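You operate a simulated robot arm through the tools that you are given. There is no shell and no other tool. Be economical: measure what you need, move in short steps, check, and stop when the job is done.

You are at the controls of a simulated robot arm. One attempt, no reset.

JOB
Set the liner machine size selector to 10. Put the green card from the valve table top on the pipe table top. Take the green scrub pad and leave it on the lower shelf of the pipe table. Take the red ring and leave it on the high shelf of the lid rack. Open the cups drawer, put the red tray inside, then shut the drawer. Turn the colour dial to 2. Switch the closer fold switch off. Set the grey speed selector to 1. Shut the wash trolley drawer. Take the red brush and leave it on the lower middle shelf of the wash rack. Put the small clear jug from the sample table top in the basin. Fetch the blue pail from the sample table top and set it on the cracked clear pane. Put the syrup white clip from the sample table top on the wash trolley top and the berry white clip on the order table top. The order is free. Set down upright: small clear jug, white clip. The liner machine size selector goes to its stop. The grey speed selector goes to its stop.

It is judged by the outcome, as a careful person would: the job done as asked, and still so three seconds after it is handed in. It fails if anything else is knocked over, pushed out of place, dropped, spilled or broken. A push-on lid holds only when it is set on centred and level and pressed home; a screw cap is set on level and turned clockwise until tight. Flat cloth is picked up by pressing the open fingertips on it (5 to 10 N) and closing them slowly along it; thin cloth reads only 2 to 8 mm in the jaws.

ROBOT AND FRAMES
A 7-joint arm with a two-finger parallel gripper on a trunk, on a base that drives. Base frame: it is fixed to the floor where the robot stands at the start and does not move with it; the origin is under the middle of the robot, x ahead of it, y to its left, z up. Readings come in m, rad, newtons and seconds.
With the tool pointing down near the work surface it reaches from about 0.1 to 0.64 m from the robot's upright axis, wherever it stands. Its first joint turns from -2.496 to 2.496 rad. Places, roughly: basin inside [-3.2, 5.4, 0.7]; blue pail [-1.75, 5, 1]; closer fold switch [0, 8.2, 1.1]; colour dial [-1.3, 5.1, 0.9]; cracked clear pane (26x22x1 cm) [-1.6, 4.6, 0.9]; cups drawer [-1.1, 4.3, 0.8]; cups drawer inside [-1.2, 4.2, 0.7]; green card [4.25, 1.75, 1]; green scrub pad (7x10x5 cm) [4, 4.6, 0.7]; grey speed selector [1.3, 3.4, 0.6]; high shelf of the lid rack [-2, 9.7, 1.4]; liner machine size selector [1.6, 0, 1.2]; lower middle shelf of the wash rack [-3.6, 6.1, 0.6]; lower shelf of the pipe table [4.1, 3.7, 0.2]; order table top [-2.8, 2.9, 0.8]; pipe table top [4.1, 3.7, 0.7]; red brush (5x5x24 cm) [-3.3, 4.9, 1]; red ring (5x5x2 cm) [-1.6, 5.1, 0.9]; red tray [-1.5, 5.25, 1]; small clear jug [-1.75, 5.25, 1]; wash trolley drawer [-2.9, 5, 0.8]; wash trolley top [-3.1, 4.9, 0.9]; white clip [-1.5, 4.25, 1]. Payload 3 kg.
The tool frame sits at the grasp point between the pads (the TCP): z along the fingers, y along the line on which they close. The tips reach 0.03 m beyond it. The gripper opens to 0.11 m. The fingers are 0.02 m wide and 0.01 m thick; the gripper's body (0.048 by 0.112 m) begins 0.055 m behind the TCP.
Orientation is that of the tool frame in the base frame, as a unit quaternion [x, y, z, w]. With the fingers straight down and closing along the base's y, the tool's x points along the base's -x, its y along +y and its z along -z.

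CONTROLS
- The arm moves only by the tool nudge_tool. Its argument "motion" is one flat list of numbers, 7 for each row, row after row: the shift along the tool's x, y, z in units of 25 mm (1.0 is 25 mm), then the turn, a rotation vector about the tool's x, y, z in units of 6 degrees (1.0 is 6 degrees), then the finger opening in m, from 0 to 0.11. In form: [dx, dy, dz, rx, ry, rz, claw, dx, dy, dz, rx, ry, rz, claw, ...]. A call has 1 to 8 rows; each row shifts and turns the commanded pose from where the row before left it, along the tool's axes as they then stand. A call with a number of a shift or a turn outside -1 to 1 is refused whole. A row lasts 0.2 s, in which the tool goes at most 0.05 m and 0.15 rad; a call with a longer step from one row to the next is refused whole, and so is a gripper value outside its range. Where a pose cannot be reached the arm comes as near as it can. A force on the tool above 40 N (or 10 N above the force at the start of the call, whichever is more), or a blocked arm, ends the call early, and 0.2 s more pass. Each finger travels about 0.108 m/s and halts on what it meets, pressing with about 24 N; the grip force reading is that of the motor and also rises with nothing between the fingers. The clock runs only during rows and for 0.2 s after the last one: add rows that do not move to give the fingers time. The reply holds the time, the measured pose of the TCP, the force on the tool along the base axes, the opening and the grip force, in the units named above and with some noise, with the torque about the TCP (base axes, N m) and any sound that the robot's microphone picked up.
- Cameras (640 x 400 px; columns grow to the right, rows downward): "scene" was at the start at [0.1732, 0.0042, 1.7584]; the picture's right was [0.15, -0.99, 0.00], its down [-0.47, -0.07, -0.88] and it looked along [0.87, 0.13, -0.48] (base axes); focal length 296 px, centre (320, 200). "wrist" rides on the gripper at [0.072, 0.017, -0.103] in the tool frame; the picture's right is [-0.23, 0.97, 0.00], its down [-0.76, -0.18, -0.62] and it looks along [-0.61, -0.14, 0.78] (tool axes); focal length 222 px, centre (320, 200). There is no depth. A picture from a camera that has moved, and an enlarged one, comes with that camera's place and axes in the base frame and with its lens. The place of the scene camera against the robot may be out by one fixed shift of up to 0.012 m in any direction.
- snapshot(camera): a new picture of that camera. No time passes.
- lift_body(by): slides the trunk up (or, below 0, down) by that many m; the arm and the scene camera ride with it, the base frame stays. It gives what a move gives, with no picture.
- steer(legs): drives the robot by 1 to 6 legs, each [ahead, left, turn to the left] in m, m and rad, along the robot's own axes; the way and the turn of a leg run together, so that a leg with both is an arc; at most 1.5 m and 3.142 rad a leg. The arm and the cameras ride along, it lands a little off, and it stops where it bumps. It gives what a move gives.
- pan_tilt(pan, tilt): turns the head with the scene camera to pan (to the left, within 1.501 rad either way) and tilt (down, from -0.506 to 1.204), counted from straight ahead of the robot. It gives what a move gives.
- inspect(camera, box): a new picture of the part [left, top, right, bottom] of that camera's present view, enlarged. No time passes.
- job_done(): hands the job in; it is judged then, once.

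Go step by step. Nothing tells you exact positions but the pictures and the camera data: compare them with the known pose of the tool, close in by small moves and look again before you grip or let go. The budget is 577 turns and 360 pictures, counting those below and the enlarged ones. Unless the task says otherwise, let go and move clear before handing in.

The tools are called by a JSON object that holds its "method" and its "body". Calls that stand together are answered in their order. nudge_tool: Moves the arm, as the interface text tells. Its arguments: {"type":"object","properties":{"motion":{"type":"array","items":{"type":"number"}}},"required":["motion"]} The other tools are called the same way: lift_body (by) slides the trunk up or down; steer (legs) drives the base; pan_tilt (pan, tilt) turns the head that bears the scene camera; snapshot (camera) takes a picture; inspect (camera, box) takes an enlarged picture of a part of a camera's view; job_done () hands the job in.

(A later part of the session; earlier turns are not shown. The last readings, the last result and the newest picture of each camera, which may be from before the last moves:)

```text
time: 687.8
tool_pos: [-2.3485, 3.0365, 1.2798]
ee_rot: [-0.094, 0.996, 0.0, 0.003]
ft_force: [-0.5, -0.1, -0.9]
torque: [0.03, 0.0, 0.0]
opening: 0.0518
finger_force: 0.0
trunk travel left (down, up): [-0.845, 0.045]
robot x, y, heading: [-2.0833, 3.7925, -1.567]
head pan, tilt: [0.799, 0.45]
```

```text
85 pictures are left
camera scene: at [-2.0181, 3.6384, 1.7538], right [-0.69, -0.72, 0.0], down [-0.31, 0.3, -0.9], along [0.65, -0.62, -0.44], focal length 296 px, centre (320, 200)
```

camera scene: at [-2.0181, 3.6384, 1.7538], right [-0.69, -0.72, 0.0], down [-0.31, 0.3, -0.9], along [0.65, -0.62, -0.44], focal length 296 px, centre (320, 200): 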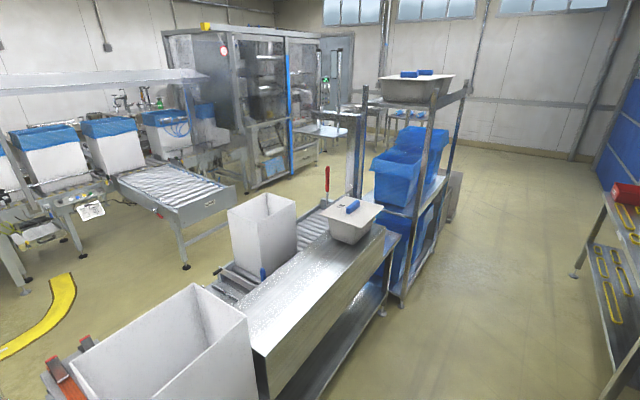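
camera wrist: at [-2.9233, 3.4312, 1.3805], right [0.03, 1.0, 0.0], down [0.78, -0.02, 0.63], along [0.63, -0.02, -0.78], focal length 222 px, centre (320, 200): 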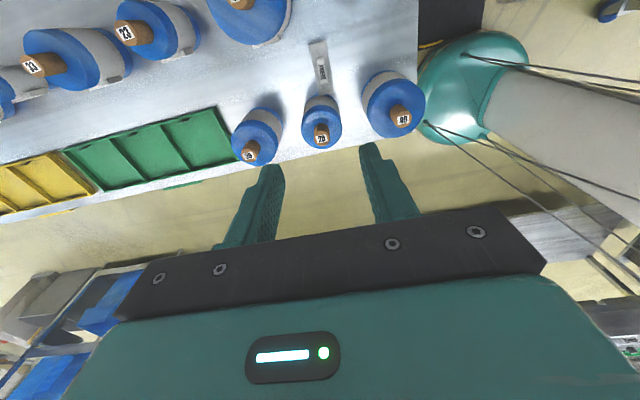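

{"method": "steer", "body": {"legs": [[1.4, 0.28, 0], [1.4, 0.28, 0], [1.4, 0.28, 0]]}}

{"method": "pan_tilt", "body": {"pan": 0.9, "tilt": 0.45}}

{"method": "snapshot", "body": {"camera": "scene"}}

```text
time: 708.5
tool_pos: [-1.2677, -1.1623, 1.2801]
ee_rot: [-0.127, 0.992, -0.001, 0.003]
ft_force: [-0.2, -1.4, 0.0]
torque: [-0.01, 0.02, 0.01]
opening: 0.0521
finger_force: 0.1
trunk travel left (down, up): [-0.845, 0.045]
robot x, y, heading: [-1.0579, -0.3926, -1.503]
head pan, tilt: [0.799, 0.45]
```

```text
time: 709.1
tool_pos: [-1.2681, -1.1613, 1.2788]
ee_rot: [-0.127, 0.992, -0.002, 0.003]
ft_force: [0.3, -0.2, 0.0]
torque: [0.01, 0.0, -0.02]
opening: 0.052
finger_force: 0.0
trunk travel left (down, up): [-0.845, 0.045]
robot x, y, heading: [-1.0571, -0.392, -1.499]
head pan, tilt: [0.901, 0.45]
```

```text
84 pictures are left
camera scene: at [-0.9715, -0.5325, 1.7538], right [-0.56, -0.83, 0.0], down [-0.36, 0.25, -0.9], along [0.74, -0.51, -0.44], focal length 296 px, centre (320, 200)
```

scene: 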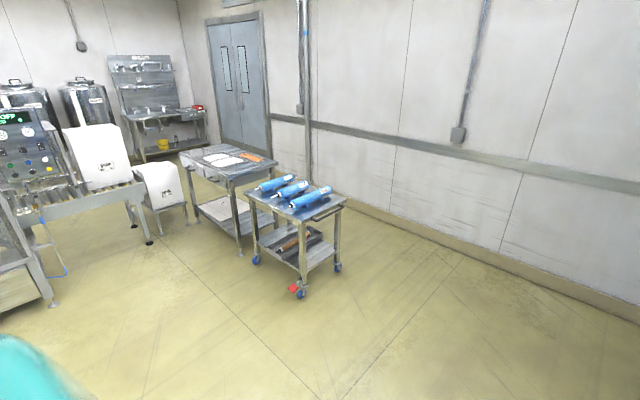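

A ~1.1 m passage runs between the carts and the wall. Taking it toward the far side.

{"method": "steer", "body": {"legs": [[0, 0, 1.5], [0.53, -0.97, 0], [0.53, -0.97, 0], [1.3, 0.2, 0], [1.3, 0.2, 0]]}}

{"method": "pan_tilt", "body": {"pan": 0.9, "tilt": 0.45}}

{"method": "snapshot", "body": {"camera": "scene"}}

```text
time: 736.0
tool_pos: [3.321, -2.2584, 1.2807]
ee_rot: [0.767, -0.641, 0.001, -0.003]
ft_force: [-3.5, 9.8, 0.5]
torque: [-1.14, -0.46, -0.37]
opening: 0.0521
finger_force: 0.1
trunk travel left (down, up): [-0.845, 0.045]
robot x, y, heading: [2.5672, -1.99, -0.001]
head pan, tilt: [0.901, 0.45]
```

```text
time: 736.6
tool_pos: [3.321, -2.2592, 1.2804]
ee_rot: [0.768, -0.64, 0.0, -0.003]
ft_force: [-2.8, 5.8, 2.1]
torque: [-0.99, -0.32, -0.24]
opening: 0.0521
finger_force: 0.0
trunk travel left (down, up): [-0.845, 0.045]
robot x, y, heading: [2.5653, -1.9946, 0.0]
head pan, tilt: [0.901, 0.45]
```

```text
83 pictures are left
camera scene: at [2.7081, -1.9282, 1.7538], right [0.78, -0.62, 0.0], down [-0.27, -0.34, -0.9], along [0.56, 0.7, -0.44], focal length 296 px, centre (320, 200)
```

scene: 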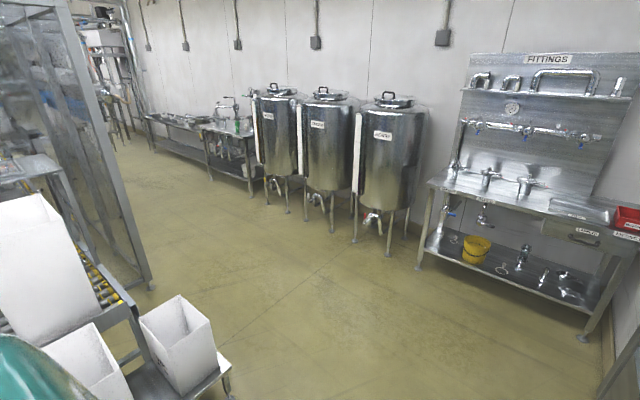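

The far aisle is wide: tanks, then valve and pipe tables along the wall. Moving away from the wall and north.

{"method": "steer", "body": {"legs": [[0, 0.25, 0], [0.55, 0.3, 0], [0.0, 1.4, 0], [0.1, 1.3, 0]]}}

{"method": "pan_tilt", "body": {"pan": 0.3, "tilt": 0.5}}

{"method": "snapshot", "body": {"camera": "scene"}}

```text
time: 744.4
tool_pos: [3.9236, -1.1998, 1.2794]
ee_rot: [0.803, -0.596, -0.001, -0.003]
ft_force: [1.4, 0.8, 0.8]
torque: [-0.07, 0.05, 0.0]
opening: 0.0518
finger_force: 0.2
trunk travel left (down, up): [-0.845, 0.045]
robot x, y, heading: [3.1384, -1.0264, 0.116]
head pan, tilt: [0.901, 0.45]
stopped in leg 3: the robot was blocked; the commanded pose is now the measured one
```

```text
time: 745.4
tool_pos: [3.9204, -1.2044, 1.2807]
ee_rot: [0.804, -0.595, 0.0, -0.004]
ft_force: [0.3, 0.5, 0.3]
torque: [-0.01, 0.01, 0.0]
opening: 0.052
finger_force: 0.1
trunk travel left (down, up): [-0.845, 0.045]
robot x, y, heading: [3.1372, -1.0258, 0.118]
head pan, tilt: [0.3, 0.499]
```

```text
82 pictures are left
camera scene: at [3.3062, -0.9878, 1.7493], right [0.41, -0.91, 0.0], down [-0.44, -0.19, -0.88], along [0.8, 0.36, -0.48], focal length 296 px, centre (320, 200)
```

scene: 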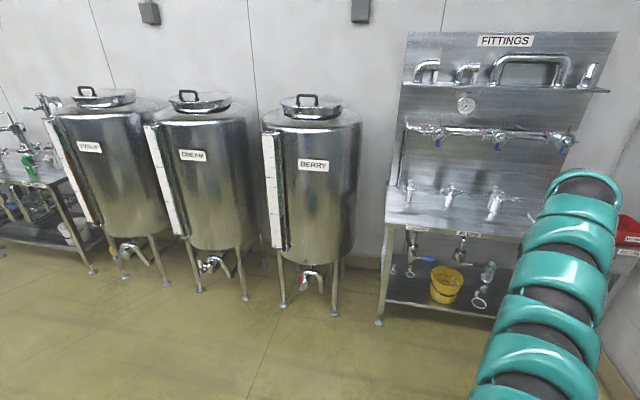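

I brushed the bin stand; moving ahead (east) first, then north.

{"method": "steer", "body": {"legs": [[0.33, -0.03, -0.117], [0, 1.3, 0], [0, 1.2, 0]]}}

{"method": "pan_tilt", "body": {"pan": 0.3, "tilt": 0.6}}

{"method": "snapshot", "body": {"camera": "scene"}}

```text
time: 758.1
tool_pos: [4.2539, 0.9808, 1.2809]
ee_rot: [0.749, -0.663, 0.001, 0.001]
ft_force: [-3.0, -1.1, 1.4]
torque: [0.13, -0.42, 0.08]
opening: 0.0518
finger_force: 0.1
trunk travel left (down, up): [-0.845, 0.045]
robot x, y, heading: [3.5159, 1.2828, -0.036]
head pan, tilt: [0.3, 0.499]
stopped in leg 3: the force on the tool passed its limit at 46 N (the readings are from after the stop); the commanded pose is now the measured one
```

```text
time: 758.8
tool_pos: [4.255, 0.9802, 1.2794]
ee_rot: [0.749, -0.663, 0.0, 0.0]
ft_force: [-2.6, -3.7, 0.8]
torque: [0.35, -0.31, -0.08]
opening: 0.0519
finger_force: 0.1
trunk travel left (down, up): [-0.845, 0.045]
robot x, y, heading: [3.5178, 1.2841, -0.034]
head pan, tilt: [0.3, 0.6]
```

```text
81 pictures are left
camera scene: at [3.6834, 1.2953, 1.7403], right [0.26, -0.96, 0.0], down [-0.54, -0.15, -0.83], along [0.8, 0.22, -0.56], focal length 296 px, centre (320, 200)
```

scene: 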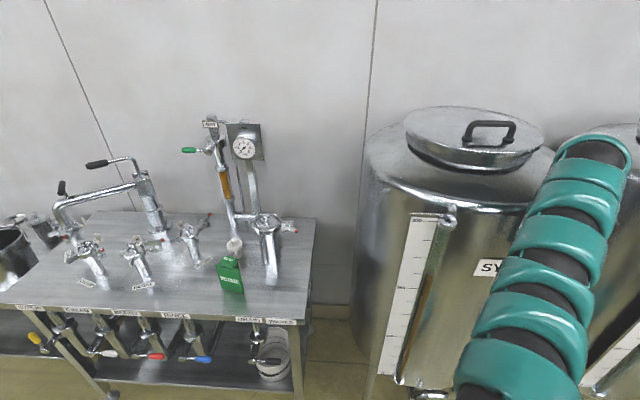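

The hand touched a tank; backing off. The green card is on the valve table.

{"method": "steer", "body": {"legs": [[-0.35, 0, 0.03], [0, 0.45, 0]]}}

{"method": "pan_tilt", "body": {"pan": 0.0, "tilt": 0.6}}

{"method": "snapshot", "body": {"camera": "scene"}}

{"method": "inspect", "body": {"camera": "scene", "box": [250, 150, 400, 280]}}

```text
time: 763.4
tool_pos: [3.9181, 1.4556, 1.2792]
ee_rot: [0.759, -0.651, 0.001, 0.002]
ft_force: [-0.5, 1.0, 0.5]
torque: [-0.03, -0.02, -0.02]
opening: 0.0519
finger_force: 0.0
trunk travel left (down, up): [-0.845, 0.045]
robot x, y, heading: [3.1711, 1.7422, -0.009]
head pan, tilt: [0.3, 0.6]
```

```text
time: 764.2
tool_pos: [3.9181, 1.4531, 1.2801]
ee_rot: [0.759, -0.651, 0.0, 0.001]
ft_force: [0.2, -0.4, 0.0]
torque: [-0.01, -0.03, -0.03]
opening: 0.052
finger_force: 0.1
trunk travel left (down, up): [-0.845, 0.045]
robot x, y, heading: [3.1667, 1.7406, -0.003]
head pan, tilt: [0.0, 0.6]
```

```text
80 pictures are left
camera scene: at [3.34, 1.7275, 1.7402], right [0.0, -1.0, 0.0], down [-0.57, 0.0, -0.82], along [0.82, 0.0, -0.57], focal length 296 px, centre (320, 200)
```

scene: 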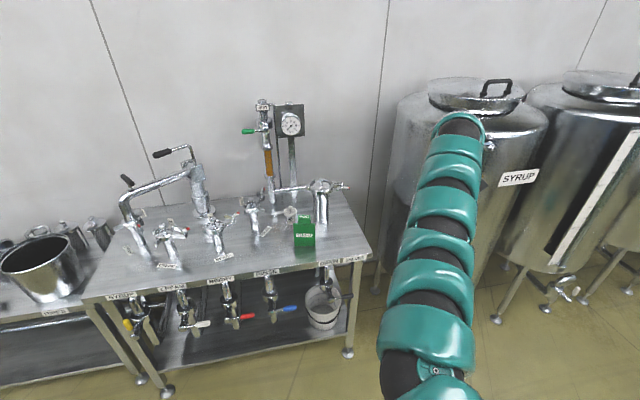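

```text
3.08 times, centred on (325, 215) of scene
camera zoom: at [3.34, 1.7275, 1.7402], right [0.0, -1.0, 0.0], down [-0.57, 0.0, -0.82], along [0.82, 0.0, -0.57], focal length 912 px, centre (305, 154)
```

zoom: 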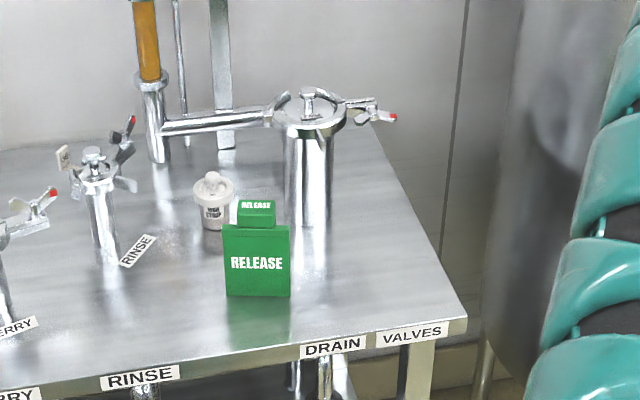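

The green RELEASE card stands near [4.21, 1.79]. Bringing the hand above it.

{"method": "steer", "body": {"legs": [[0, 0.33, 0], [0.28, 0, 0]]}}

{"method": "snapshot", "body": {"camera": "wrist"}}

{"method": "snapshot", "body": {"camera": "scene"}}

```text
time: 767.9
tool_pos: [4.2007, 1.7788, 1.2789]
ee_rot: [0.757, -0.653, -0.001, 0.001]
ft_force: [-0.1, -0.5, 0.1]
torque: [0.01, 0.02, -0.02]
opening: 0.052
finger_force: 0.0
trunk travel left (down, up): [-0.845, 0.045]
robot x, y, heading: [3.4544, 2.0644, -0.004]
head pan, tilt: [0.0, 0.6]
```

```text
78 pictures are left
camera wrist: at [4.1961, 1.7042, 1.3802], right [-1.0, 0.08, 0.0], down [0.06, 0.78, 0.62], along [0.05, 0.62, -0.78], focal length 222 px, centre (320, 200)
```

wrist: 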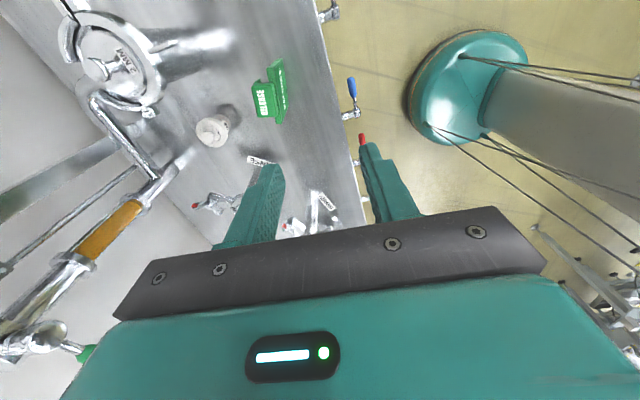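

```text
77 pictures are left
camera scene: at [3.6253, 2.0539, 1.7401], right [-0.01, -1.0, 0.0], down [-0.57, 0.0, -0.82], along [0.82, -0.01, -0.57], focal length 296 px, centre (320, 200)
```

scene: 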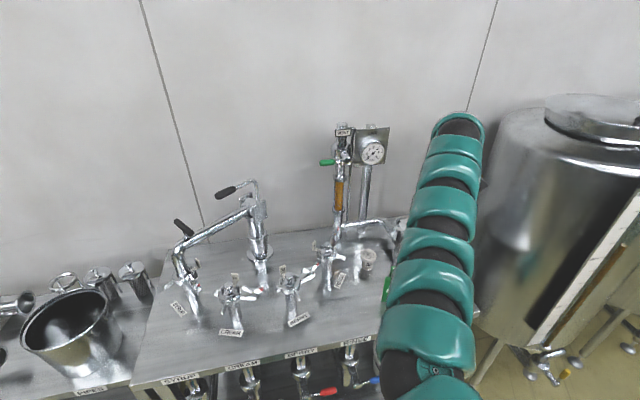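

{"method": "steer", "body": {"legs": [[0.084, 0.018, 0]]}}

{"method": "lift_body", "body": {"by": -0.15}}

{"method": "snapshot", "body": {"camera": "wrist"}}

```text
time: 769.0
tool_pos: [4.2847, 1.795, 1.2783]
ee_rot: [0.757, -0.653, -0.001, 0.001]
ft_force: [-1.3, 0.5, 0.2]
torque: [-0.04, 0.02, 0.01]
opening: 0.052
finger_force: 0.0
trunk travel left (down, up): [-0.845, 0.045]
robot x, y, heading: [3.5384, 2.0838, -0.01]
head pan, tilt: [0.0, 0.6]
```

```text
time: 770.8
tool_pos: [4.2833, 1.7956, 1.1282]
ee_rot: [0.757, -0.654, -0.001, 0.0]
ft_force: [0.2, -0.1, -0.4]
torque: [-0.01, 0.0, 0.0]
opening: 0.052
finger_force: 0.1
trunk travel left (down, up): [-0.695, 0.195]
robot x, y, heading: [3.5354, 2.0815, -0.006]
head pan, tilt: [0.0, 0.6]
```

```text
76 pictures are left
camera wrist: at [4.2789, 1.7208, 1.2308], right [-1.0, 0.08, 0.0], down [0.07, 0.78, 0.62], along [0.05, 0.62, -0.78], focal length 222 px, centre (320, 200)
```

wrist: 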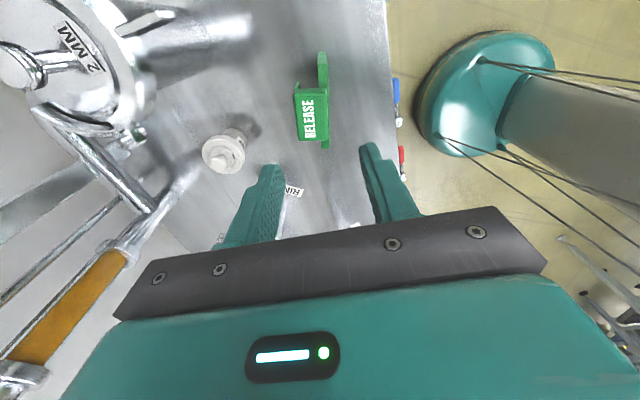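

{"method": "nudge_tool", "body": {"motion": [0.5, -0.25, 0, 0, 0, 0, 0.055, 0, 0, 0, 0, 0, 0, 0.055]}}

{"method": "lift_body", "body": {"by": -0.12}}

{"method": "snapshot", "body": {"camera": "wrist"}}

```text
time: 771.4
tool_pos: [4.2914, 1.7847, 1.1286]
ee_rot: [0.757, -0.653, -0.001, 0.001]
ft_force: [-0.3, -0.4, 0.7]
torque: [-0.04, 0.0, 0.03]
opening: 0.0548
finger_force: 0.1
trunk travel left (down, up): [-0.695, 0.195]
robot x, y, heading: [3.5361, 2.0826, -0.012]
head pan, tilt: [0.0, 0.6]
```

```text
time: 772.9
tool_pos: [4.2927, 1.7844, 1.0094]
ee_rot: [0.757, -0.654, 0.0, 0.001]
ft_force: [-0.5, 0.6, -0.1]
torque: [0.02, 0.01, 0.02]
opening: 0.0552
finger_force: 0.0
trunk travel left (down, up): [-0.575, 0.315]
robot x, y, heading: [3.5368, 2.081, -0.005]
head pan, tilt: [0.0, 0.6]
```

```text
75 pictures are left
camera wrist: at [4.2867, 1.709, 1.1102], right [-1.0, 0.08, 0.0], down [0.07, 0.78, 0.62], along [0.05, 0.62, -0.78], focal length 222 px, centre (320, 200)
```

wrist: 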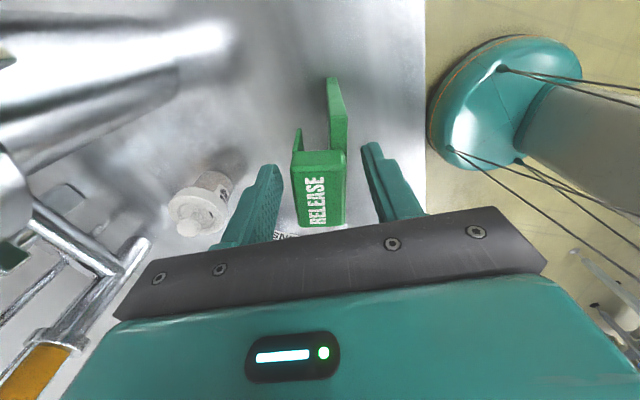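

{"method": "nudge_tool", "body": {"motion": [0, 0, 0.5, 0, 0, 0, 0.055, 0, 0, 0, 0, 0, 0, 0.04, 0, 0, 0, 0, 0, 0, 0.02, 0, 0, 0, 0, 0, 0, 0.01, 0, 0, 0, 0, 0, 0, 0.01]}}

{"method": "lift_body", "body": {"by": 0.3}}

{"method": "snapshot", "body": {"camera": "wrist"}}

```text
time: 774.1
tool_pos: [4.292, 1.7846, 0.9961]
ee_rot: [0.757, -0.653, 0.0, 0.0]
ft_force: [0.6, -0.9, 1.1]
torque: [-0.02, 0.02, -0.03]
opening: 0.0355
finger_force: 23.8
trunk travel left (down, up): [-0.575, 0.315]
robot x, y, heading: [3.5361, 2.0789, -0.009]
head pan, tilt: [0.0, 0.6]
```

```text
time: 777.1
tool_pos: [4.2915, 1.7837, 1.2962]
ee_rot: [0.757, -0.653, -0.001, 0.001]
ft_force: [0.0, -0.1, -0.2]
torque: [-0.02, -0.02, -0.01]
opening: 0.0353
finger_force: 24.0
trunk travel left (down, up): [-0.875, 0.015]
robot x, y, heading: [3.5379, 2.0819, -0.014]
head pan, tilt: [0.0, 0.6]
```

```text
74 pictures are left
camera wrist: at [4.2865, 1.7093, 1.3967], right [-1.0, 0.08, 0.0], down [0.07, 0.78, 0.62], along [0.05, 0.62, -0.78], focal length 222 px, centre (320, 200)
```

wrist: 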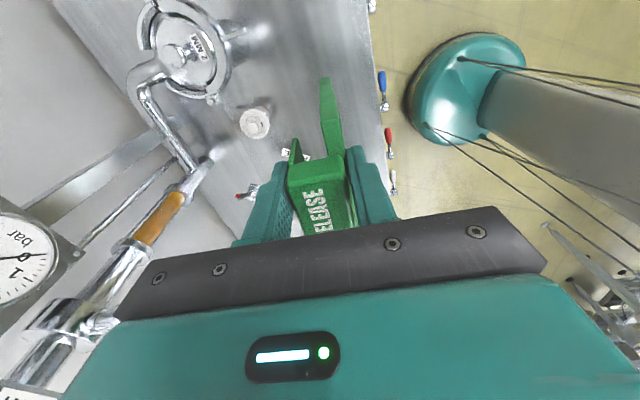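

Card held. Driving north toward the pipe table.

{"method": "steer", "body": {"legs": [[-0.33, 0, 0.01], [0, 1.0, 0], [0, 0.6, 0]]}}

{"method": "pan_tilt", "body": {"pan": 0.0, "tilt": 0.65}}

{"method": "snapshot", "body": {"camera": "scene"}}

{"method": "snapshot", "body": {"camera": "wrist"}}

```text
time: 787.1
tool_pos: [3.9562, 3.4112, 1.2959]
ee_rot: [0.762, -0.648, 0.0, 0.001]
ft_force: [-0.1, 0.3, -0.3]
torque: [-0.03, -0.02, -0.02]
opening: 0.0354
finger_force: 24.4
trunk travel left (down, up): [-0.875, 0.015]
robot x, y, heading: [3.1983, 3.7005, 0.002]
head pan, tilt: [0.0, 0.6]
```

```text
time: 787.7
tool_pos: [3.956, 3.4102, 1.2951]
ee_rot: [0.761, -0.649, -0.001, 0.001]
ft_force: [0.4, 0.1, -1.0]
torque: [-0.02, -0.02, 0.01]
opening: 0.0349
finger_force: 24.2
trunk travel left (down, up): [-0.875, 0.015]
robot x, y, heading: [3.1935, 3.6974, 0.007]
head pan, tilt: [0.0, 0.649]
```

```text
73 pictures are left
camera scene: at [3.3671, 3.6897, 1.7659], right [0.0, -1.0, 0.0], down [-0.6, 0.0, -0.8], along [0.8, 0.0, -0.6], focal length 296 px, centre (320, 200)
```

scene: 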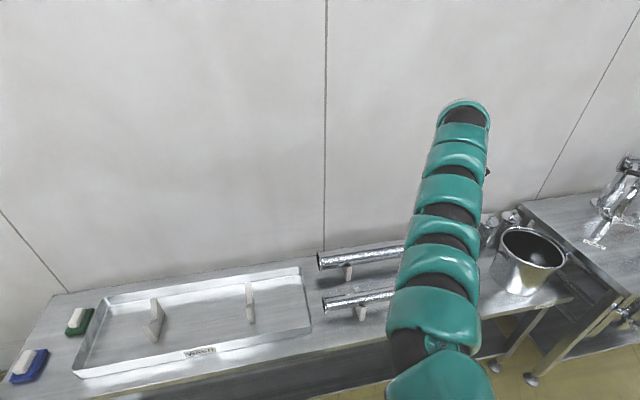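

```text
72 pictures are left
camera wrist: at [3.9516, 3.3359, 1.3969], right [-1.0, 0.07, 0.0], down [0.05, 0.78, 0.62], along [0.04, 0.62, -0.78], focal length 222 px, centre (320, 200)
```

wrist: 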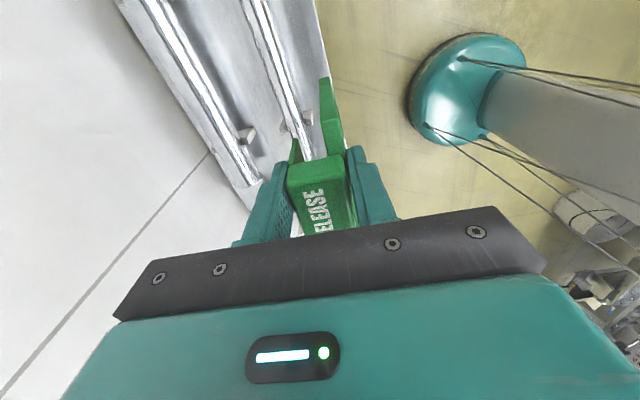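

The pipe table has pipes, a tray and pads. I'll set the card on the free front strip near [3.955, 3.55]: slide, lower and look.

{"method": "steer", "body": {"legs": [[0, 0.14, 0]]}}

{"method": "lift_body", "body": {"by": -0.25}}

{"method": "snapshot", "body": {"camera": "wrist"}}

{"method": "snapshot", "body": {"camera": "scene"}}

```text
time: 789.0
tool_pos: [3.9546, 3.5537, 1.296]
ee_rot: [0.762, -0.648, -0.001, 0.001]
ft_force: [0.5, 0.3, 0.0]
torque: [-0.03, -0.02, -0.03]
opening: 0.0352
finger_force: 23.9
trunk travel left (down, up): [-0.875, 0.015]
robot x, y, heading: [3.1992, 3.8401, 0.009]
head pan, tilt: [0.0, 0.649]
```

```text
time: 791.6
tool_pos: [3.9549, 3.5522, 1.0457]
ee_rot: [0.761, -0.648, -0.001, 0.0]
ft_force: [-0.1, 0.0, -0.5]
torque: [0.0, 0.02, 0.01]
opening: 0.035
finger_force: 24.1
trunk travel left (down, up): [-0.625, 0.265]
robot x, y, heading: [3.1947, 3.8401, 0.002]
head pan, tilt: [0.0, 0.649]
```

```text
71 pictures are left
camera wrist: at [3.9507, 3.4773, 1.1471], right [-1.0, 0.07, 0.0], down [0.05, 0.78, 0.62], along [0.04, 0.62, -0.78], focal length 222 px, centre (320, 200)
```

wrist: 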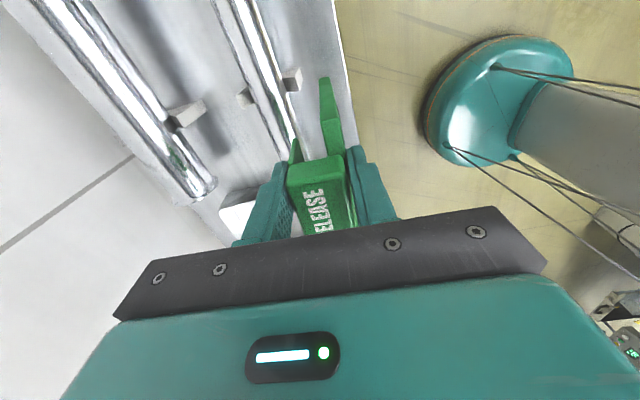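

```text
70 pictures are left
camera scene: at [3.3665, 3.8314, 1.516], right [0.0, -1.0, 0.0], down [-0.6, 0.0, -0.8], along [0.8, 0.0, -0.6], focal length 296 px, centre (320, 200)
```

scene: 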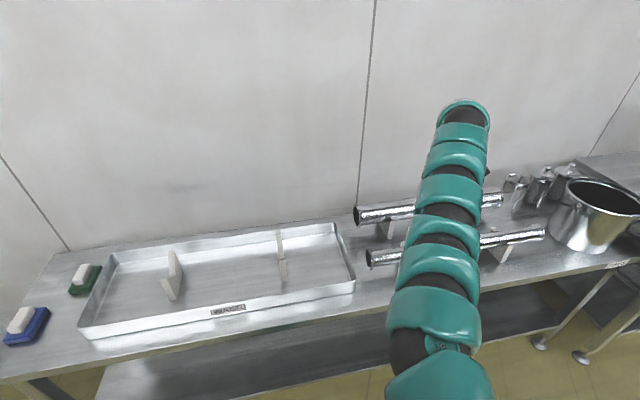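

{"method": "steer", "body": {"legs": [[0, 0.067, 0]]}}

{"method": "lift_body", "body": {"by": -0.2}}

{"method": "snapshot", "body": {"camera": "wrist"}}

```text
time: 792.6
tool_pos: [3.9547, 3.6199, 1.0466]
ee_rot: [0.762, -0.648, 0.0, 0.001]
ft_force: [-0.6, 0.5, 0.4]
torque: [-0.04, -0.04, 0.01]
opening: 0.0353
finger_force: 23.8
trunk travel left (down, up): [-0.625, 0.265]
robot x, y, heading: [3.1997, 3.9083, 0.007]
head pan, tilt: [0.0, 0.649]
```

```text
time: 794.8
tool_pos: [3.9534, 3.6197, 0.8475]
ee_rot: [0.761, -0.648, 0.0, 0.0]
ft_force: [5.2, -0.8, 19.7]
torque: [-0.08, -0.23, -0.06]
opening: 0.0353
finger_force: 24.0
trunk travel left (down, up): [-0.425, 0.465]
robot x, y, heading: [3.1994, 3.9081, 0.006]
head pan, tilt: [0.0, 0.649]
```

```text
69 pictures are left
camera wrist: at [3.9498, 3.5453, 0.9489], right [-1.0, 0.07, 0.0], down [0.05, 0.78, 0.62], along [0.04, 0.62, -0.78], focal length 222 px, centre (320, 200)
```

wrist: 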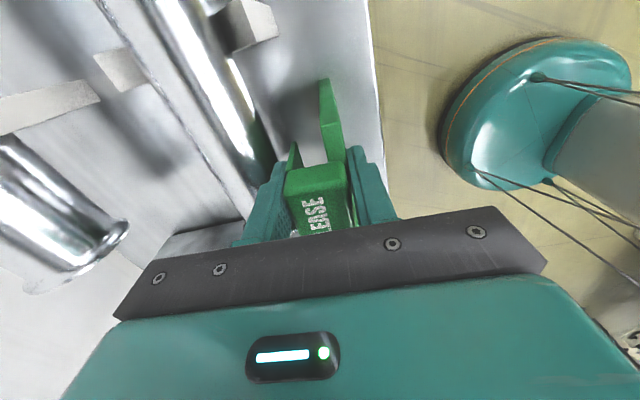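

Contact, so the card is on the table. Easing slightly and releasing.

{"method": "nudge_tool", "body": {"motion": [0, 0, -0.06, 0, 0, 0, 0.03, 0, 0, 0, 0, 0, 0, 0.036, 0, 0, 0, 0, 0, 0, 0.042, 0, 0, 0, 0, 0, 0, 0.048, 0, 0, 0, 0, 0, 0, 0.05]}}

{"method": "snapshot", "body": {"camera": "wrist"}}

```text
time: 796.0
tool_pos: [3.955, 3.6192, 0.8463]
ee_rot: [0.761, -0.648, -0.001, 0.0]
ft_force: [0.3, 0.4, -0.7]
torque: [-0.03, 0.02, -0.02]
opening: 0.0501
finger_force: 0.1
trunk travel left (down, up): [-0.425, 0.465]
robot x, y, heading: [3.2005, 3.9072, 0.002]
head pan, tilt: [0.0, 0.649]
```

```text
68 pictures are left
camera wrist: at [3.9506, 3.5445, 0.9485], right [-1.0, 0.07, 0.0], down [0.05, 0.78, 0.62], along [0.04, 0.62, -0.78], focal length 222 px, centre (320, 200)
```

wrist: 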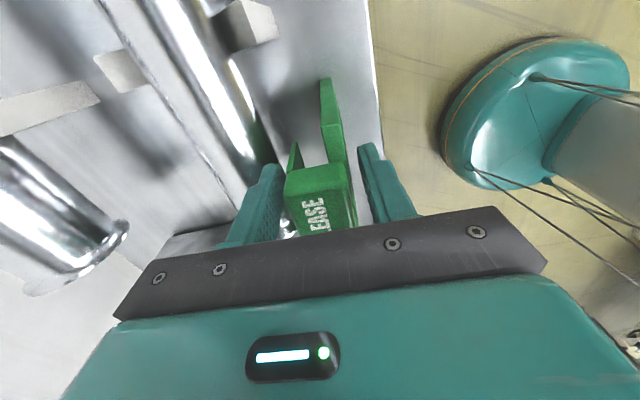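

The card stands on its own. Lifting away and checking.

{"method": "nudge_tool", "body": {"motion": [0, 0, -0.6, 0, 0, 0, 0.05, 0, 0, -0.8, 0, 0, 0, 0.05, 0, 0, -1, 0, 0, 0, 0.05, 0, 0, -1, 0, 0, 0, 0.05]}}

{"method": "lift_body", "body": {"by": 0.35}}

{"method": "steer", "body": {"legs": [[-0.1, 0.5, 0]]}}

{"method": "snapshot", "body": {"camera": "scene"}}

{"method": "snapshot", "body": {"camera": "wrist"}}

```text
time: 797.0
tool_pos: [3.9589, 3.6187, 0.9134]
ee_rot: [0.762, -0.648, 0.002, 0.001]
ft_force: [-0.2, 0.0, 0.2]
torque: [-0.01, -0.05, -0.01]
opening: 0.0499
finger_force: 0.1
out of reach, approached as far as the arm can: row 4
trunk travel left (down, up): [-0.425, 0.465]
robot x, y, heading: [3.1955, 3.9031, 0.004]
head pan, tilt: [0.0, 0.649]
```

```text
time: 800.4
tool_pos: [3.9577, 3.6183, 1.2635]
ee_rot: [0.761, -0.648, 0.001, 0.001]
ft_force: [0.0, -0.3, 0.4]
torque: [0.03, -0.01, 0.0]
opening: 0.0501
finger_force: 0.1
trunk travel left (down, up): [-0.775, 0.115]
robot x, y, heading: [3.1951, 3.9076, 0.008]
head pan, tilt: [0.0, 0.649]
```

```text
time: 803.4
tool_pos: [3.8575, 4.1232, 1.2651]
ee_rot: [0.763, -0.646, 0.0, 0.001]
ft_force: [0.4, 0.0, -0.9]
torque: [0.04, -0.02, -0.01]
opening: 0.0502
finger_force: 0.1
trunk travel left (down, up): [-0.775, 0.115]
robot x, y, heading: [3.0954, 4.4099, 0.011]
head pan, tilt: [0.0, 0.649]
```

```text
67 pictures are left
camera scene: at [3.2633, 4.3999, 1.6659], right [0.01, -1.0, 0.0], down [-0.6, -0.01, -0.8], along [0.8, 0.01, -0.6], focal length 296 px, centre (320, 200)
```

scene: 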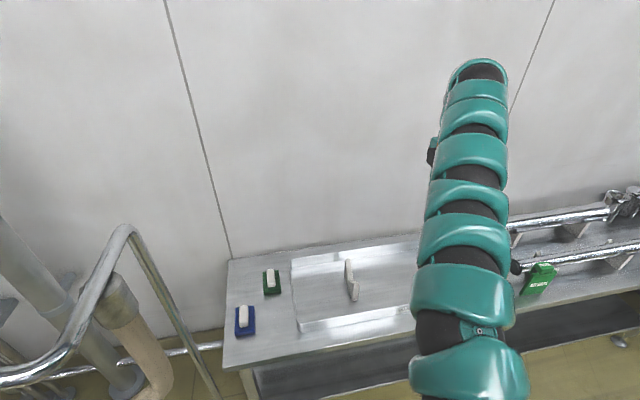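

```text
66 pictures are left
camera wrist: at [3.8535, 4.0488, 1.3655], right [-1.0, 0.06, 0.0], down [0.05, 0.78, 0.62], along [0.04, 0.62, -0.78], focal length 222 px, centre (320, 200)
```

wrist: 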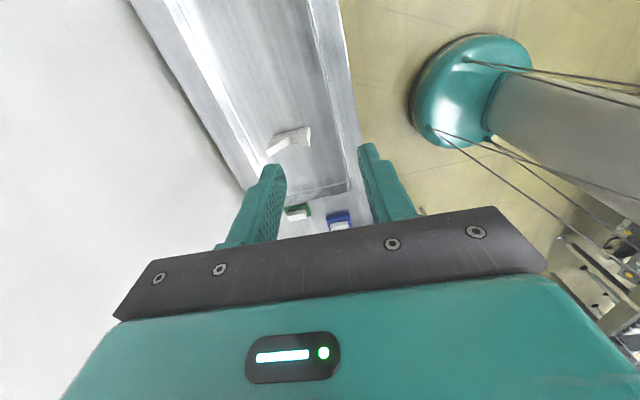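

The card stands on the pipe table. Now the green pad at ≈[3.965, 4.545]: I'll roll to close along the table and pitch the tool 45°, so it can later go flat onto the lower shelf.

{"method": "nudge_tool", "body": {"motion": [-0.4, 0, 0, 0, 0, 1, 0.06, -0.4, 0, 0, 0, 1, 0.06, -0.4, 0, 0, 0, 1, 0.06, -0.4, 0, 0, 0, 0, 1, 0.06, -0.4, 0, 0, 0, 0, 1, 0.06, -0.4]}}

{"method": "nudge_tool", "body": {"motion": [-0.4, 0, 0, 0, 0, 1, 0.06, -0.4, 0, 0, 0, 0, 1, 0.06, -0.4, 0, 0, 0, 0, 1, 0.06, -0.4, 0, 0, 0, 0, 1, 0.06, -0.4, 0, 0, 0, 0, 1, 0.06, 0, 0, 0, 0, 0, 1, 0.06, 0, 0, 0, 0, 0, 1, 0.06, 0, 0, 0, 0, 0, 1, 0.06]}}

{"method": "nudge_tool", "body": {"motion": [0, 0.5, 0, 0, 0, 1, 0.06, 0, 0.5, 0, 0, 0, 1, 0.06, 0, 0.5, 0, 0, 0, 1, 0.06, 0, 0.5, 0, 0, 0, 1, 0.06, 0, 0.5, 0, 0, 0, 1, 0.06, 0, 0.5, 0, 0, 0, 1, 0.06, 0, 0.5, 0, 0, 0, 0.7, 0.06]}}

```text
refused: motion must hold 7 numbers for each row
```

```text
time: 805.2
tool_pos: [3.8598, 4.1724, 1.2622]
ee_rot: [-0.434, 0.901, -0.001, 0.0]
ft_force: [0.1, -0.1, 0.1]
torque: [0.02, 0.01, 0.02]
opening: 0.0601
finger_force: 0.1
out of reach, approached as far as the arm can: row 4
trunk travel left (down, up): [-0.775, 0.115]
robot x, y, heading: [3.0922, 4.4047, 0.012]
head pan, tilt: [0.0, 0.649]
```

```text
time: 806.8
tool_pos: [3.8217, 4.2448, 1.2427]
ee_rot: [-0.098, 0.995, -0.002, 0.0]
ft_force: [0.7, -0.5, -0.2]
torque: [0.02, 0.01, 0.0]
opening: 0.0597
finger_force: 0.2
out of reach, approached as far as the arm can: row 1, 2, 3, 4, 6
trunk travel left (down, up): [-0.775, 0.115]
robot x, y, heading: [3.0951, 4.4044, 0.016]
head pan, tilt: [0.0, 0.649]
```

{"method": "nudge_tool", "body": {"motion": [-0.3, 0.2, 0, 0, -1, 0, 0.06, -0.3, 0.2, 0, 0, -1, 0, 0.06, 0, 0.2, 0, 0, -1, 0, 0.06, 0, 0.2, 0, 0, -1, 0, 0.06, 0, 0, 0, 0, -1, 0, 0.06, 0, 0, 0, 0, -1, 0, 0.06, 0, 0, 0, 0, -1, 0, 0.06, 0, 0, 0, 0, -0.5, 0, 0.06]}}

{"method": "steer", "body": {"legs": [[-0.05, 0.27, 0]]}}

{"method": "lift_body", "body": {"by": -0.3}}

{"method": "snapshot", "body": {"camera": "wrist"}}

{"method": "snapshot", "body": {"camera": "scene"}}

```text
time: 808.6
tool_pos: [3.8662, 4.2813, 1.2371]
ee_rot: [-0.082, 0.961, 0.025, 0.262]
ft_force: [-0.5, 1.1, 0.3]
torque: [0.02, 0.05, -0.03]
opening: 0.0598
finger_force: 0.0
out of reach, approached as far as the arm can: row 3, 4, 5, 6, 7
trunk travel left (down, up): [-0.775, 0.115]
robot x, y, heading: [3.0967, 4.4103, 0.007]
head pan, tilt: [0.0, 0.649]
```

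```text
time: 810.5
tool_pos: [3.8132, 4.5466, 1.2381]
ee_rot: [-0.08, 0.962, 0.023, 0.262]
ft_force: [0.0, 0.7, -0.5]
torque: [0.0, 0.0, -0.02]
opening: 0.06
finger_force: 0.1
trunk travel left (down, up): [-0.775, 0.115]
robot x, y, heading: [3.0401, 4.672, 0.007]
head pan, tilt: [0.0, 0.649]
```

```text
time: 813.5
tool_pos: [3.8133, 4.5466, 0.9377]
ee_rot: [-0.081, 0.962, 0.023, 0.262]
ft_force: [-1.1, -0.3, -0.4]
torque: [0.04, -0.02, -0.02]
opening: 0.06
finger_force: 0.2
trunk travel left (down, up): [-0.475, 0.415]
robot x, y, heading: [3.0386, 4.6756, 0.011]
head pan, tilt: [0.0, 0.649]
```

```text
65 pictures are left
camera wrist: at [3.6977, 4.543, 0.9874], right [0.03, 0.99, 0.12], down [0.37, -0.12, 0.92], along [0.93, 0.02, -0.37], focal length 222 px, centre (320, 200)
```

wrist: 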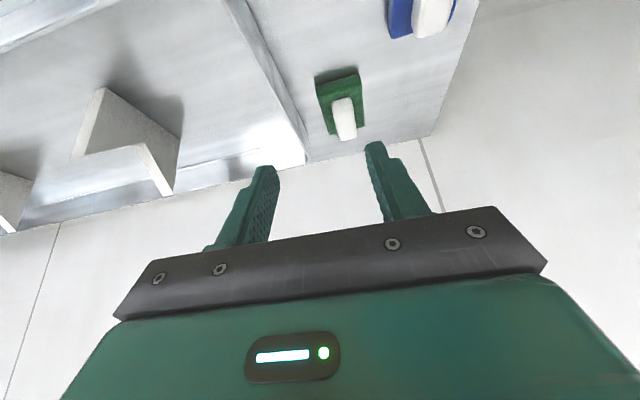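

```text
64 pictures are left
camera scene: at [3.2107, 4.6656, 1.366], right [0.01, -1.0, 0.0], down [-0.6, 0.0, -0.8], along [0.8, 0.01, -0.6], focal length 296 px, centre (320, 200)
```

scene: 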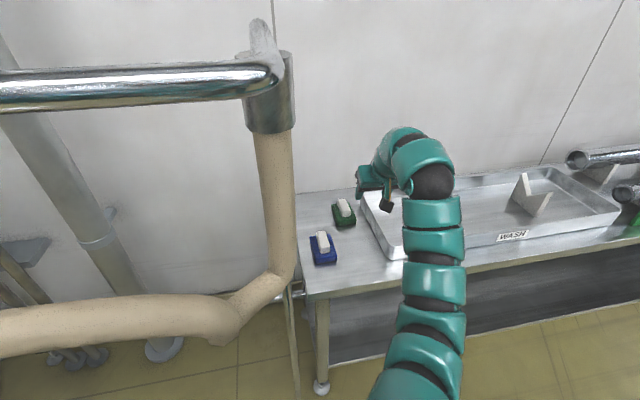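

Pad centre ≈[3.95, 4.60, 0.73]. Driving a little closer and descending along the tool.

{"method": "steer", "body": {"legs": [[0.12, 0.04, 0]]}}

{"method": "lift_body", "body": {"by": -0.1}}

{"method": "snapshot", "body": {"camera": "wrist"}}

```text
time: 814.8
tool_pos: [3.9341, 4.5896, 0.9362]
ee_rot: [-0.081, 0.962, 0.024, 0.261]
ft_force: [0.6, -0.9, 0.3]
torque: [-0.02, 0.0, -0.01]
opening: 0.0599
finger_force: 0.1
trunk travel left (down, up): [-0.475, 0.415]
robot x, y, heading: [3.1612, 4.7158, 0.01]
head pan, tilt: [0.0, 0.649]
```

```text
time: 816.1
tool_pos: [3.9342, 4.589, 0.8375]
ee_rot: [-0.081, 0.961, 0.024, 0.262]
ft_force: [0.5, -0.5, -0.5]
torque: [-0.03, 0.0, 0.02]
opening: 0.0597
finger_force: 0.1
trunk travel left (down, up): [-0.375, 0.515]
robot x, y, heading: [3.1594, 4.7169, 0.009]
head pan, tilt: [0.0, 0.649]
```

```text
63 pictures are left
camera wrist: at [3.8185, 4.5851, 0.8874], right [0.03, 0.99, 0.12], down [0.37, -0.12, 0.92], along [0.93, 0.02, -0.37], focal length 222 px, centre (320, 200)
```

wrist: 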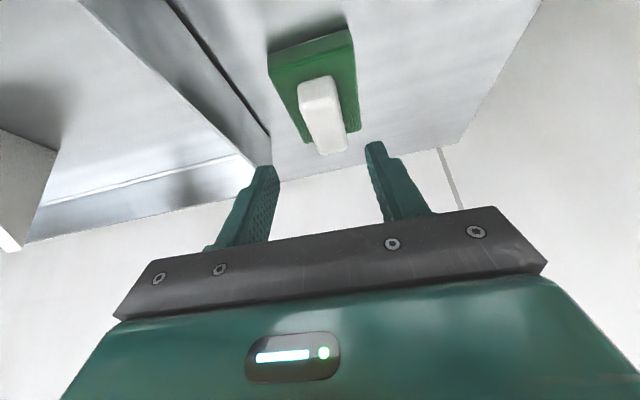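

{"method": "nudge_tool", "body": {"motion": [-0.55, 0.24, 0.32, 0, 0, 0, 0.06, 0, 0, 0, 0, 0, 0, 0.06]}}

{"method": "lift_body", "body": {"by": -0.065}}

{"method": "snapshot", "body": {"camera": "wrist"}}

```text
time: 816.7
tool_pos: [3.9481, 4.5975, 0.8367]
ee_rot: [-0.081, 0.961, 0.024, 0.262]
ft_force: [0.3, -0.6, -0.6]
torque: [0.0, -0.03, 0.03]
opening: 0.06
finger_force: 0.1
trunk travel left (down, up): [-0.375, 0.515]
robot x, y, heading: [3.1612, 4.7153, 0.009]
head pan, tilt: [0.0, 0.649]
```

```text
time: 817.8
tool_pos: [3.9474, 4.5975, 0.7736]
ee_rot: [-0.081, 0.961, 0.025, 0.263]
ft_force: [0.2, 0.3, 1.8]
torque: [-0.05, 0.01, -0.04]
opening: 0.0597
finger_force: 0.0
trunk travel left (down, up): [-0.31, 0.58]
robot x, y, heading: [3.159, 4.7165, 0.009]
head pan, tilt: [0.0, 0.649]
```

```text
62 pictures are left
camera wrist: at [3.8327, 4.5939, 0.8231], right [0.03, 0.99, 0.12], down [0.37, -0.12, 0.92], along [0.93, 0.02, -0.37], focal length 222 px, centre (320, 200)
```

wrist: 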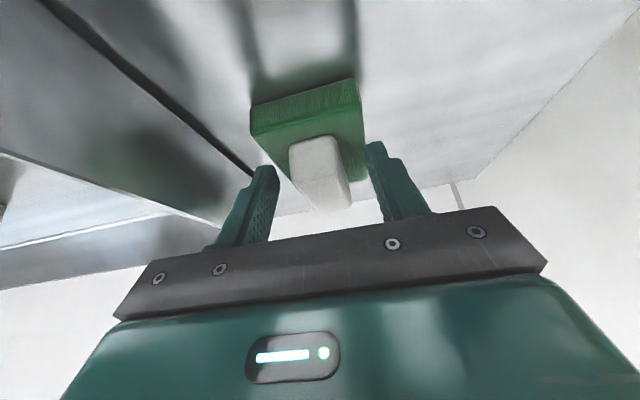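

{"method": "nudge_tool", "body": {"motion": [0, 0, 0, 0, 0, 0, 0.05, 0, 0, 0, 0, 0, 0, 0.035, 0, 0, 0, 0, 0, 0, 0.015, 0, 0, 0, 0, 0, 0, 0.005, 0, 0, 0, 0, 0, 0, 0.005]}}

{"method": "lift_body", "body": {"by": 0.1}}

{"method": "snapshot", "body": {"camera": "wrist"}}

```text
time: 819.0
tool_pos: [3.9472, 4.597, 0.7731]
ee_rot: [-0.081, 0.961, 0.025, 0.263]
ft_force: [0.1, -0.6, 1.2]
torque: [0.08, 0.08, -0.04]
opening: 0.0293
finger_force: 23.9
trunk travel left (down, up): [-0.31, 0.58]
robot x, y, heading: [3.1635, 4.718, 0.011]
head pan, tilt: [0.0, 0.649]
```

```text
time: 820.3
tool_pos: [3.9477, 4.5972, 0.8728]
ee_rot: [-0.08, 0.961, 0.024, 0.262]
ft_force: [0.6, 0.4, -0.4]
torque: [-0.01, -0.02, -0.02]
opening: 0.0293
finger_force: 24.4
trunk travel left (down, up): [-0.41, 0.48]
robot x, y, heading: [3.1591, 4.7144, 0.01]
head pan, tilt: [0.0, 0.649]
```

```text
61 pictures are left
camera wrist: at [3.8329, 4.5939, 0.9228], right [0.03, 0.99, 0.12], down [0.37, -0.12, 0.92], along [0.93, 0.02, -0.37], focal length 222 px, centre (320, 200)
```

wrist: 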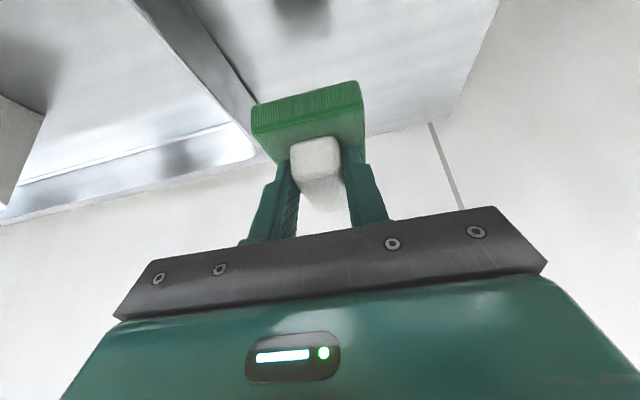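

Pad held level. Backing off, sliding to y≈4.1 and lowering to see the lower shelf.

{"method": "steer", "body": {"legs": [[-0.45, 0, 0], [0, -0.5, 0]]}}

{"method": "lift_body", "body": {"by": -0.4}}

{"method": "pan_tilt", "body": {"pan": 0.0, "tilt": 0.5}}

{"method": "snapshot", "body": {"camera": "scene"}}

{"method": "snapshot", "body": {"camera": "wrist"}}

```text
time: 825.6
tool_pos: [3.5171, 4.101, 0.8736]
ee_rot: [-0.09, 0.96, 0.027, 0.262]
ft_force: [0.2, 0.4, -0.2]
torque: [0.01, 0.02, -0.01]
opening: 0.0292
finger_force: 24.9
trunk travel left (down, up): [-0.41, 0.48]
robot x, y, heading: [2.726, 4.205, 0.03]
head pan, tilt: [0.0, 0.649]
```

```text
time: 829.4
tool_pos: [3.516, 4.1002, 0.471]
ee_rot: [-0.09, 0.961, 0.027, 0.261]
ft_force: [0.6, -0.1, -0.8]
torque: [0.0, 0.01, 0.0]
opening: 0.0291
finger_force: 24.0
trunk travel left (down, up): [-0.01, 0.88]
robot x, y, heading: [2.7309, 4.2033, 0.032]
head pan, tilt: [0.0, 0.649]
```

```text
time: 830.1
tool_pos: [3.5166, 4.1001, 0.4727]
ee_rot: [-0.09, 0.961, 0.027, 0.262]
ft_force: [0.6, 0.3, -1.2]
torque: [0.03, -0.01, 0.0]
opening: 0.0291
finger_force: 24.2
trunk travel left (down, up): [-0.01, 0.88]
robot x, y, heading: [2.7296, 4.2036, 0.026]
head pan, tilt: [0.0, 0.499]
```

```text
60 pictures are left
camera scene: at [2.9024, 4.1973, 0.9142], right [0.03, -1.0, 0.0], down [-0.48, -0.01, -0.88], along [0.88, 0.03, -0.48], focal length 296 px, centre (320, 200)
```

scene: 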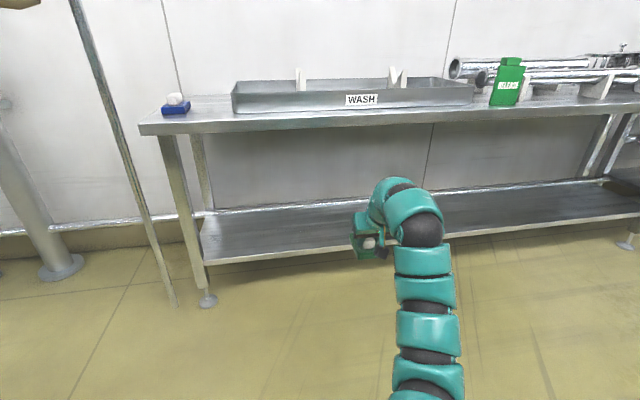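

```text
59 pictures are left
camera wrist: at [3.4019, 4.0943, 0.5229], right [0.01, 0.99, 0.12], down [0.37, -0.11, 0.92], along [0.93, 0.04, -0.37], focal length 222 px, centre (320, 200)
```

wrist: 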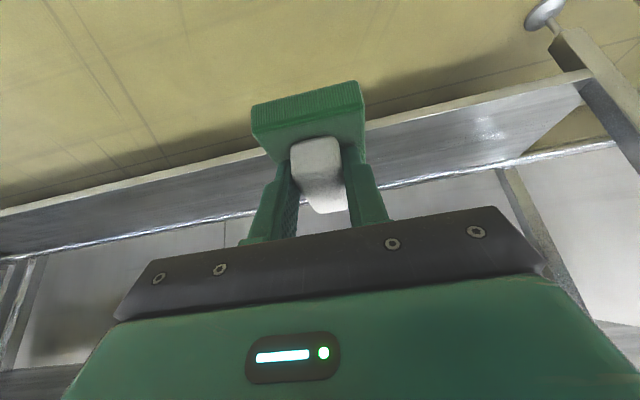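

The lower shelf is empty; front edge ≈3.775 at y=4.1, z≈0.24. Lowering the arm and driving in.

{"method": "nudge_tool", "body": {"motion": [0.5, 0, 0.86, 0, 0, 0, 0.005, 0.5, 0, 0.86, 0, 0, 0, 0.005, 0.5, 0, 0.86, 0, 0, 0, 0.005, 0.45, 0, 0.78, 0, 0, 0, 0.005]}}

{"method": "steer", "body": {"legs": [[0.2, 0, -0.02]]}}

{"method": "snapshot", "body": {"camera": "wrist"}}

{"method": "snapshot", "body": {"camera": "scene"}}

```text
time: 831.1
tool_pos: [3.5196, 4.1008, 0.3759]
ee_rot: [-0.091, 0.96, 0.027, 0.263]
ft_force: [0.5, 1.0, -0.2]
torque: [-0.01, 0.05, 0.01]
opening: 0.0296
finger_force: 24.3
trunk travel left (down, up): [-0.01, 0.88]
robot x, y, heading: [2.7274, 4.199, 0.033]
head pan, tilt: [0.0, 0.499]
```

```text
time: 832.7
tool_pos: [3.7175, 4.0903, 0.3752]
ee_rot: [-0.082, 0.961, 0.025, 0.263]
ft_force: [1.1, 0.0, -1.2]
torque: [0.02, -0.03, 0.01]
opening: 0.0294
finger_force: 24.0
trunk travel left (down, up): [-0.01, 0.88]
robot x, y, heading: [2.9311, 4.2065, 0.015]
head pan, tilt: [0.0, 0.499]
```

```text
58 pictures are left
camera wrist: at [3.603, 4.087, 0.4261], right [0.03, 0.99, 0.12], down [0.37, -0.12, 0.92], along [0.93, 0.02, -0.37], focal length 222 px, centre (320, 200)
```

wrist: 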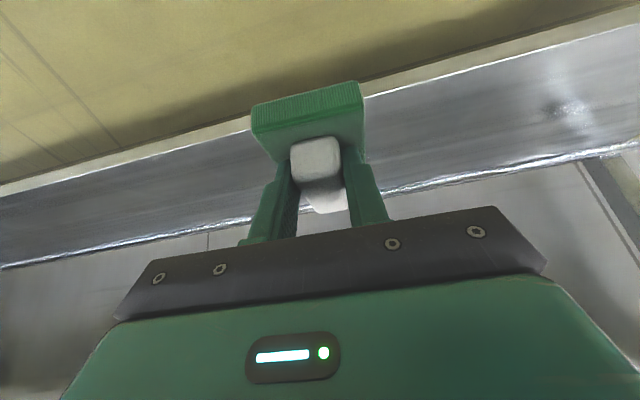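

```text
57 pictures are left
camera scene: at [3.1038, 4.1984, 0.9143], right [0.01, -1.0, 0.0], down [-0.48, -0.01, -0.88], along [0.88, 0.01, -0.48], focal length 296 px, centre (320, 200)
```

scene: 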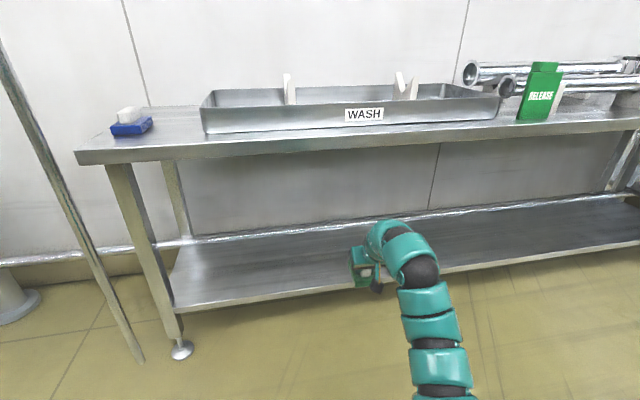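

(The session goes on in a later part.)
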